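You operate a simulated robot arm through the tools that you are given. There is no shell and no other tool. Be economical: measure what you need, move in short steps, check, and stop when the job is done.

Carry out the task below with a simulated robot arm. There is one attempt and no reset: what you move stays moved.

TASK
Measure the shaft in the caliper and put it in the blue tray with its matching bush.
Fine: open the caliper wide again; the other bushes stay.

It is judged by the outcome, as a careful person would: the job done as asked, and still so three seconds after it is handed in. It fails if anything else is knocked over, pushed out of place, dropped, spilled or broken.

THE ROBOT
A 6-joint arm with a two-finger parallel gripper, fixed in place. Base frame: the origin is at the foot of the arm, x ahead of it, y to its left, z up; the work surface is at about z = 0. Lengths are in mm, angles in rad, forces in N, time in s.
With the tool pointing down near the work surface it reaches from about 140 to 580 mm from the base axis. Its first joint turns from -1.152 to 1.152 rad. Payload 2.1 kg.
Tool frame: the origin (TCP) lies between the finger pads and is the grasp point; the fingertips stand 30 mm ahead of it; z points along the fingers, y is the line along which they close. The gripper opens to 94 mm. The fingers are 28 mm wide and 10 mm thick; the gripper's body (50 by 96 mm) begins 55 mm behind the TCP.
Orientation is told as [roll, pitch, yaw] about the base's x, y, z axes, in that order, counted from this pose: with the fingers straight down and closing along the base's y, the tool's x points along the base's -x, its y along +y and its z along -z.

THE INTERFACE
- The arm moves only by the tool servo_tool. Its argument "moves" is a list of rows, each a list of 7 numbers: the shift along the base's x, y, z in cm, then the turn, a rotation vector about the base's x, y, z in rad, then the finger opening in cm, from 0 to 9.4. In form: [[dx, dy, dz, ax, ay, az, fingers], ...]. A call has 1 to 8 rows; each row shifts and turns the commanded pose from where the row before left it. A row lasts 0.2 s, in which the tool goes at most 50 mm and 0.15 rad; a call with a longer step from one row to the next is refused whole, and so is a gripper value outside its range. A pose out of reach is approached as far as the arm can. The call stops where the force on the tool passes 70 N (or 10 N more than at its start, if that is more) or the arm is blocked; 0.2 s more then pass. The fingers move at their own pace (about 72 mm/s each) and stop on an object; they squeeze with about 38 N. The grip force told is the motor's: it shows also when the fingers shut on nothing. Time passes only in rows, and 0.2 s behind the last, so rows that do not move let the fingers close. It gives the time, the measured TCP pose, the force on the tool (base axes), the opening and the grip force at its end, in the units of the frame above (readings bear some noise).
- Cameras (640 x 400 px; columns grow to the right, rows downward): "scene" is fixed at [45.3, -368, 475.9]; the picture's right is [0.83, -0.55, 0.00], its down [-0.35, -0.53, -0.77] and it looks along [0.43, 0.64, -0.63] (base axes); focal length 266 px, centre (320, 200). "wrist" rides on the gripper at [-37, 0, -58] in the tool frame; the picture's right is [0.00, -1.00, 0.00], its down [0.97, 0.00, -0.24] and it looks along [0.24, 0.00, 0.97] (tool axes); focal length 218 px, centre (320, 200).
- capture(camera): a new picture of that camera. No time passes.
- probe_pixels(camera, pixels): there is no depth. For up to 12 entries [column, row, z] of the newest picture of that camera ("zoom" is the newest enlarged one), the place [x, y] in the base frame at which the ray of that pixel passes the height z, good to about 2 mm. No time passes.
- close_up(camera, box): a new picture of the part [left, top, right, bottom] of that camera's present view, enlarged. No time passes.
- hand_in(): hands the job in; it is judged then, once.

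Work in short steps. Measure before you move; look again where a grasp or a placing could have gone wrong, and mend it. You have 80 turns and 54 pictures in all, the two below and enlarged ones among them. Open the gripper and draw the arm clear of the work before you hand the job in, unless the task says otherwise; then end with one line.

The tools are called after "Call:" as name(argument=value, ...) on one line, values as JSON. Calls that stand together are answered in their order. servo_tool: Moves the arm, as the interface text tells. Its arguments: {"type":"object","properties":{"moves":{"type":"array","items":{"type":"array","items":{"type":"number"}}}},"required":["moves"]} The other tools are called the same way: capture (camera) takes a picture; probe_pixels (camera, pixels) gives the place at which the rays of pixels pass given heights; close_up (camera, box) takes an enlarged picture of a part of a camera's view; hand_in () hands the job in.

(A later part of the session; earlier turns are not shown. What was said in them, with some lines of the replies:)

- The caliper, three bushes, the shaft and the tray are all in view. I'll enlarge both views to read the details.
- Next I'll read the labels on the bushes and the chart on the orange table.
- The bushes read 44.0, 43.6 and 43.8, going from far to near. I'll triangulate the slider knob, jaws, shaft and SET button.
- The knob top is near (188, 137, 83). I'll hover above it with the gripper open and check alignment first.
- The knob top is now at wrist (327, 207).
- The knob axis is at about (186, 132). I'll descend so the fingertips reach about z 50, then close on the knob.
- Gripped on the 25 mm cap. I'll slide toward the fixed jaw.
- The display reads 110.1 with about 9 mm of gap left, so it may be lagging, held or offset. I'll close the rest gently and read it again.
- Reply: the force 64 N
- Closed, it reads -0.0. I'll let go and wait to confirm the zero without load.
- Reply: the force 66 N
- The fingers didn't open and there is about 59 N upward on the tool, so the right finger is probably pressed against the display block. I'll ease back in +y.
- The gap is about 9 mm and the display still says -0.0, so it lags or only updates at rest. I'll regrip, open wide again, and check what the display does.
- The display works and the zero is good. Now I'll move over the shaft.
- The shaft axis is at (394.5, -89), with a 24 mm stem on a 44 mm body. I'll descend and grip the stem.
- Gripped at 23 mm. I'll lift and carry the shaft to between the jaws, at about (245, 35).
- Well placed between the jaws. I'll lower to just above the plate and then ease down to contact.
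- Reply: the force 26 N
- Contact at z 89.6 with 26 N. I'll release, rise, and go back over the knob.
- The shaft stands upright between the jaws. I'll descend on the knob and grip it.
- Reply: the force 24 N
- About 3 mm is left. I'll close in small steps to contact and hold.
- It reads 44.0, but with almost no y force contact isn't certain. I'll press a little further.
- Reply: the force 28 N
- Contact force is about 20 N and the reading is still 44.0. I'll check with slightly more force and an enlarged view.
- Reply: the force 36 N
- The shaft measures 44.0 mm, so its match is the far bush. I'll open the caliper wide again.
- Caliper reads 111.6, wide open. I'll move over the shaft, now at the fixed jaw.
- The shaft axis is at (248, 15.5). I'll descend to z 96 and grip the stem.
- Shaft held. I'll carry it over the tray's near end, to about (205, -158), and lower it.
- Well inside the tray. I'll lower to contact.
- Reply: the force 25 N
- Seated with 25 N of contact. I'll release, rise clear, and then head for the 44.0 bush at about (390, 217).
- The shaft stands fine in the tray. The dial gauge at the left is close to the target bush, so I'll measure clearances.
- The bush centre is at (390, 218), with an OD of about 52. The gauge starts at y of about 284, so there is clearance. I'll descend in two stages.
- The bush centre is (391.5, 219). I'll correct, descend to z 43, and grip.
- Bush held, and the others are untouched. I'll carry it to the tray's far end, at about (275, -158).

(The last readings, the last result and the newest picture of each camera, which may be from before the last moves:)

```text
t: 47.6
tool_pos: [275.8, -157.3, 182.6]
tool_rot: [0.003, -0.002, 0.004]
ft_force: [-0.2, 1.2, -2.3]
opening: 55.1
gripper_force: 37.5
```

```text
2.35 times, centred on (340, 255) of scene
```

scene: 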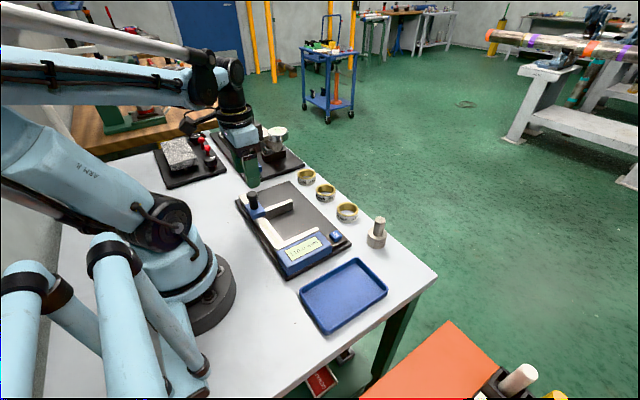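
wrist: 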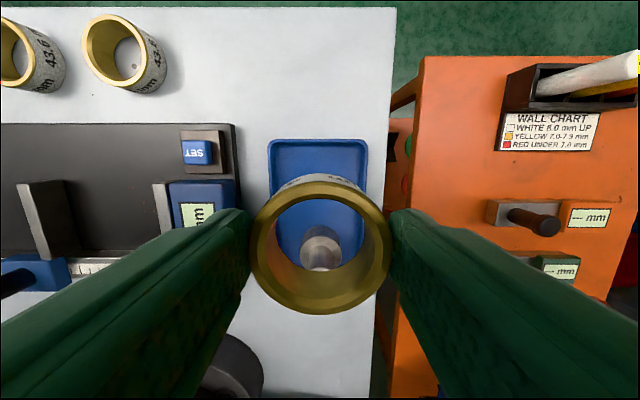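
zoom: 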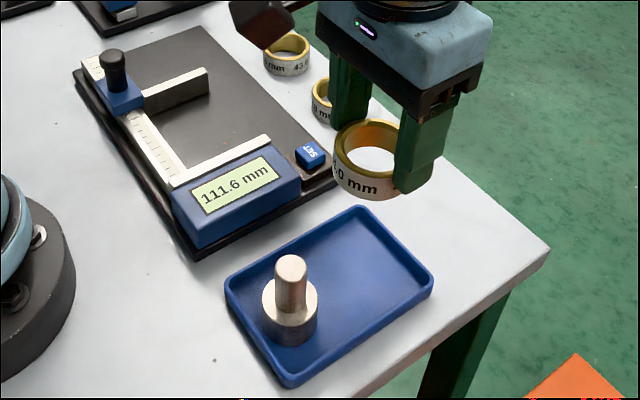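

Alignment is good. I'll lower in steps to just above the floor and look.

Call:
servo_tool(moves=[[0, 0, -3.5, 0, 0, 0, 4.5], [0, 0, -4, 0, 0, 0, 4.5], [0, 0, -3.5, 0, 0, 0, 4.5], [0, 0, -1, 0, 0, 0, 4.5], [0, 0, 0, 0, 0, 0, 4.5]])

Call:
capture(camera="wrist")

Call:
close_up(camera="scene", box=[280, 210, 410, 340])

```text
t: 48.8
tool_pos: [276.2, -155.2, 61.1]
tool_rot: [0.0, -0.002, 0.0]
ft_force: [-0.6, -0.1, -1.9]
opening: 55.1
gripper_force: 38.0
```

```text
13 pictures are left
```

wrist: 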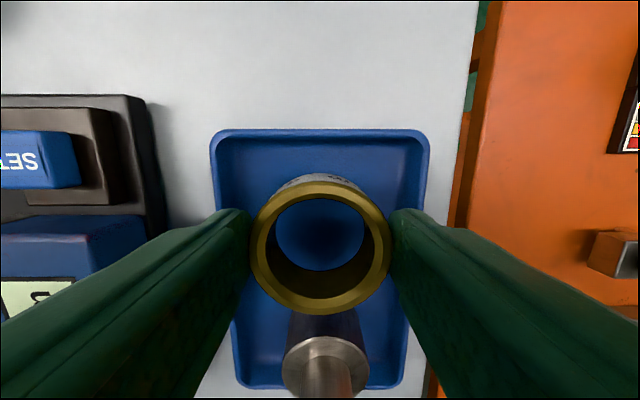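

```text
3.08 times, centred on (345, 275) of scene
```

zoom: 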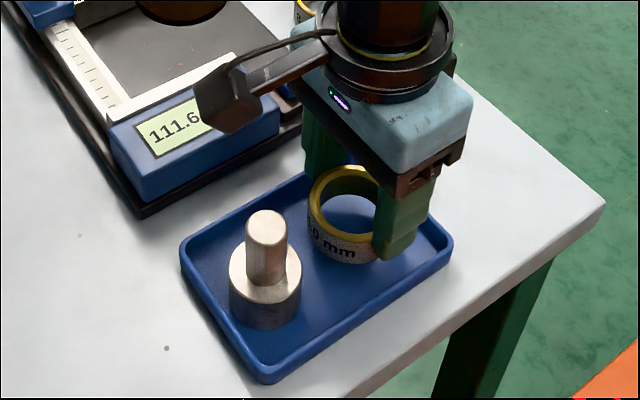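

Clear on all sides. I'll ease down to contact.

Call:
servo_tool(moves=[[0, 0, -0.6, 0, 0, 0, 4.5], [0, 0, -0.3, 0, 0, 0, 4.5], [0, 0, -0.2, 0, 0, 0, 4.5], [0, 0, -0.2, 0, 0, 0, 4.5], [0, 0, 0, 0, 0, 0, 4.5]])

```text
t: 50.0
tool_pos: [277.1, -154.9, 51.4]
tool_rot: [-0.001, -0.001, 0.001]
ft_force: [0.0, 0.1, -2.1]
opening: 54.9
gripper_force: 37.8
```

Call:
servo_tool(moves=[[0, 0, -0.2, 0, 0, 0, 4.5], [0, 0, -0.2, 0, 0, 0, 4.5], [0, 0, -0.1, 0, 0, 0, 4.5], [0, 0, 0, 0, 0, 0, 4.5]])

```text
t: 51.0
tool_pos: [276.1, -154.8, 47.3]
tool_rot: [0.002, -0.002, 0.001]
ft_force: [-3.8, 6.4, 31.8]
opening: 54.8
gripper_force: 38.4
```

Contact at 32 N. I'll release narrowly, rise, and inspect.

Call:
servo_tool(moves=[[0, 0, 0.2, 0, 0, 0, 6.2], [0, 0, 0, 0, 0, 0, 6.4], [0, 0, 2, 0, 0, 0, 6.4], [0, 0, 4, 0, 0, 0, 6.4], [0, 0, 4.5, 0, 0, 0, 6.4], [0, 0, 4.5, 0, 0, 0, 6.4], [-2, 2, 4, 0, 0, 0, 6.4], [0, 4, 0, 0, 0, 0, 6.4]])

Call:
capture(camera="scene")

Call:
close_up(camera="scene", box=[220, 160, 420, 340])

Call:
capture(camera="wrist")

```text
t: 52.8
tool_pos: [255.7, -94.4, 237.7]
tool_rot: [-0.001, 0.0, 0.0]
ft_force: [-0.1, -0.2, -0.3]
opening: 64.0
gripper_force: 0.1
```

```text
11 pictures are left
```

scene: 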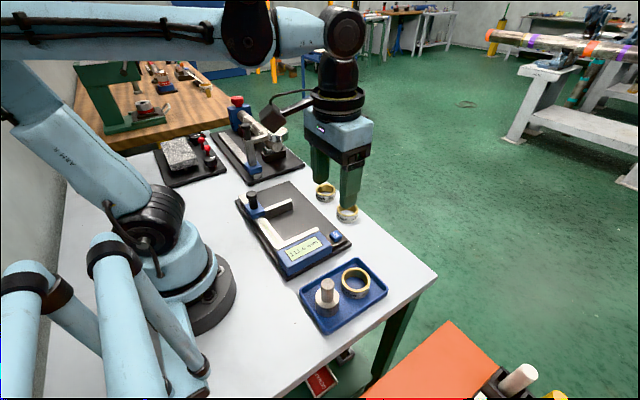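

```text
2.22 times, centred on (320, 250) of scene
```

zoom: 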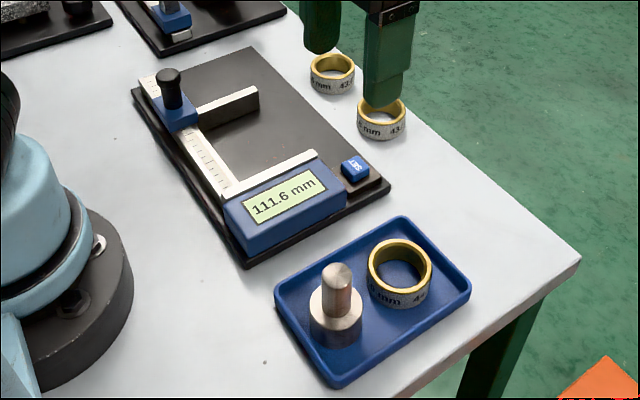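

```text
9 pictures are left
```

wrist: 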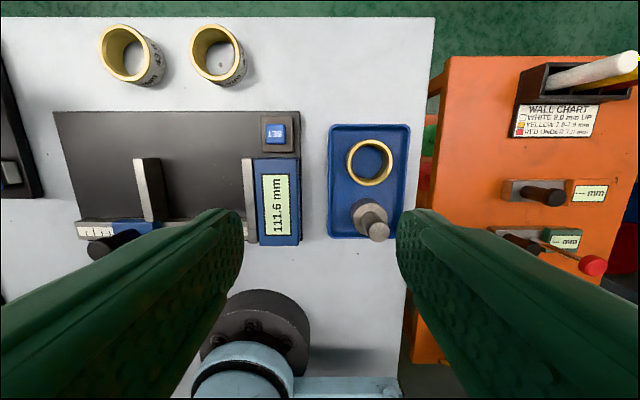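

The shaft and the 44.0 bush are both in the tray, the caliper is open at 111.6, the other bushes haven't moved, and the arm is clear. I'm handing in.

Call:
hand_in()

```text
The job is handed in.
```

The shaft measured 44.0 mm (caliper zero checked first) and is in the blue tray with the 44.0 mm bush; the caliper is open wide again at 111.6 mm, and the other two bushes were left where they were.
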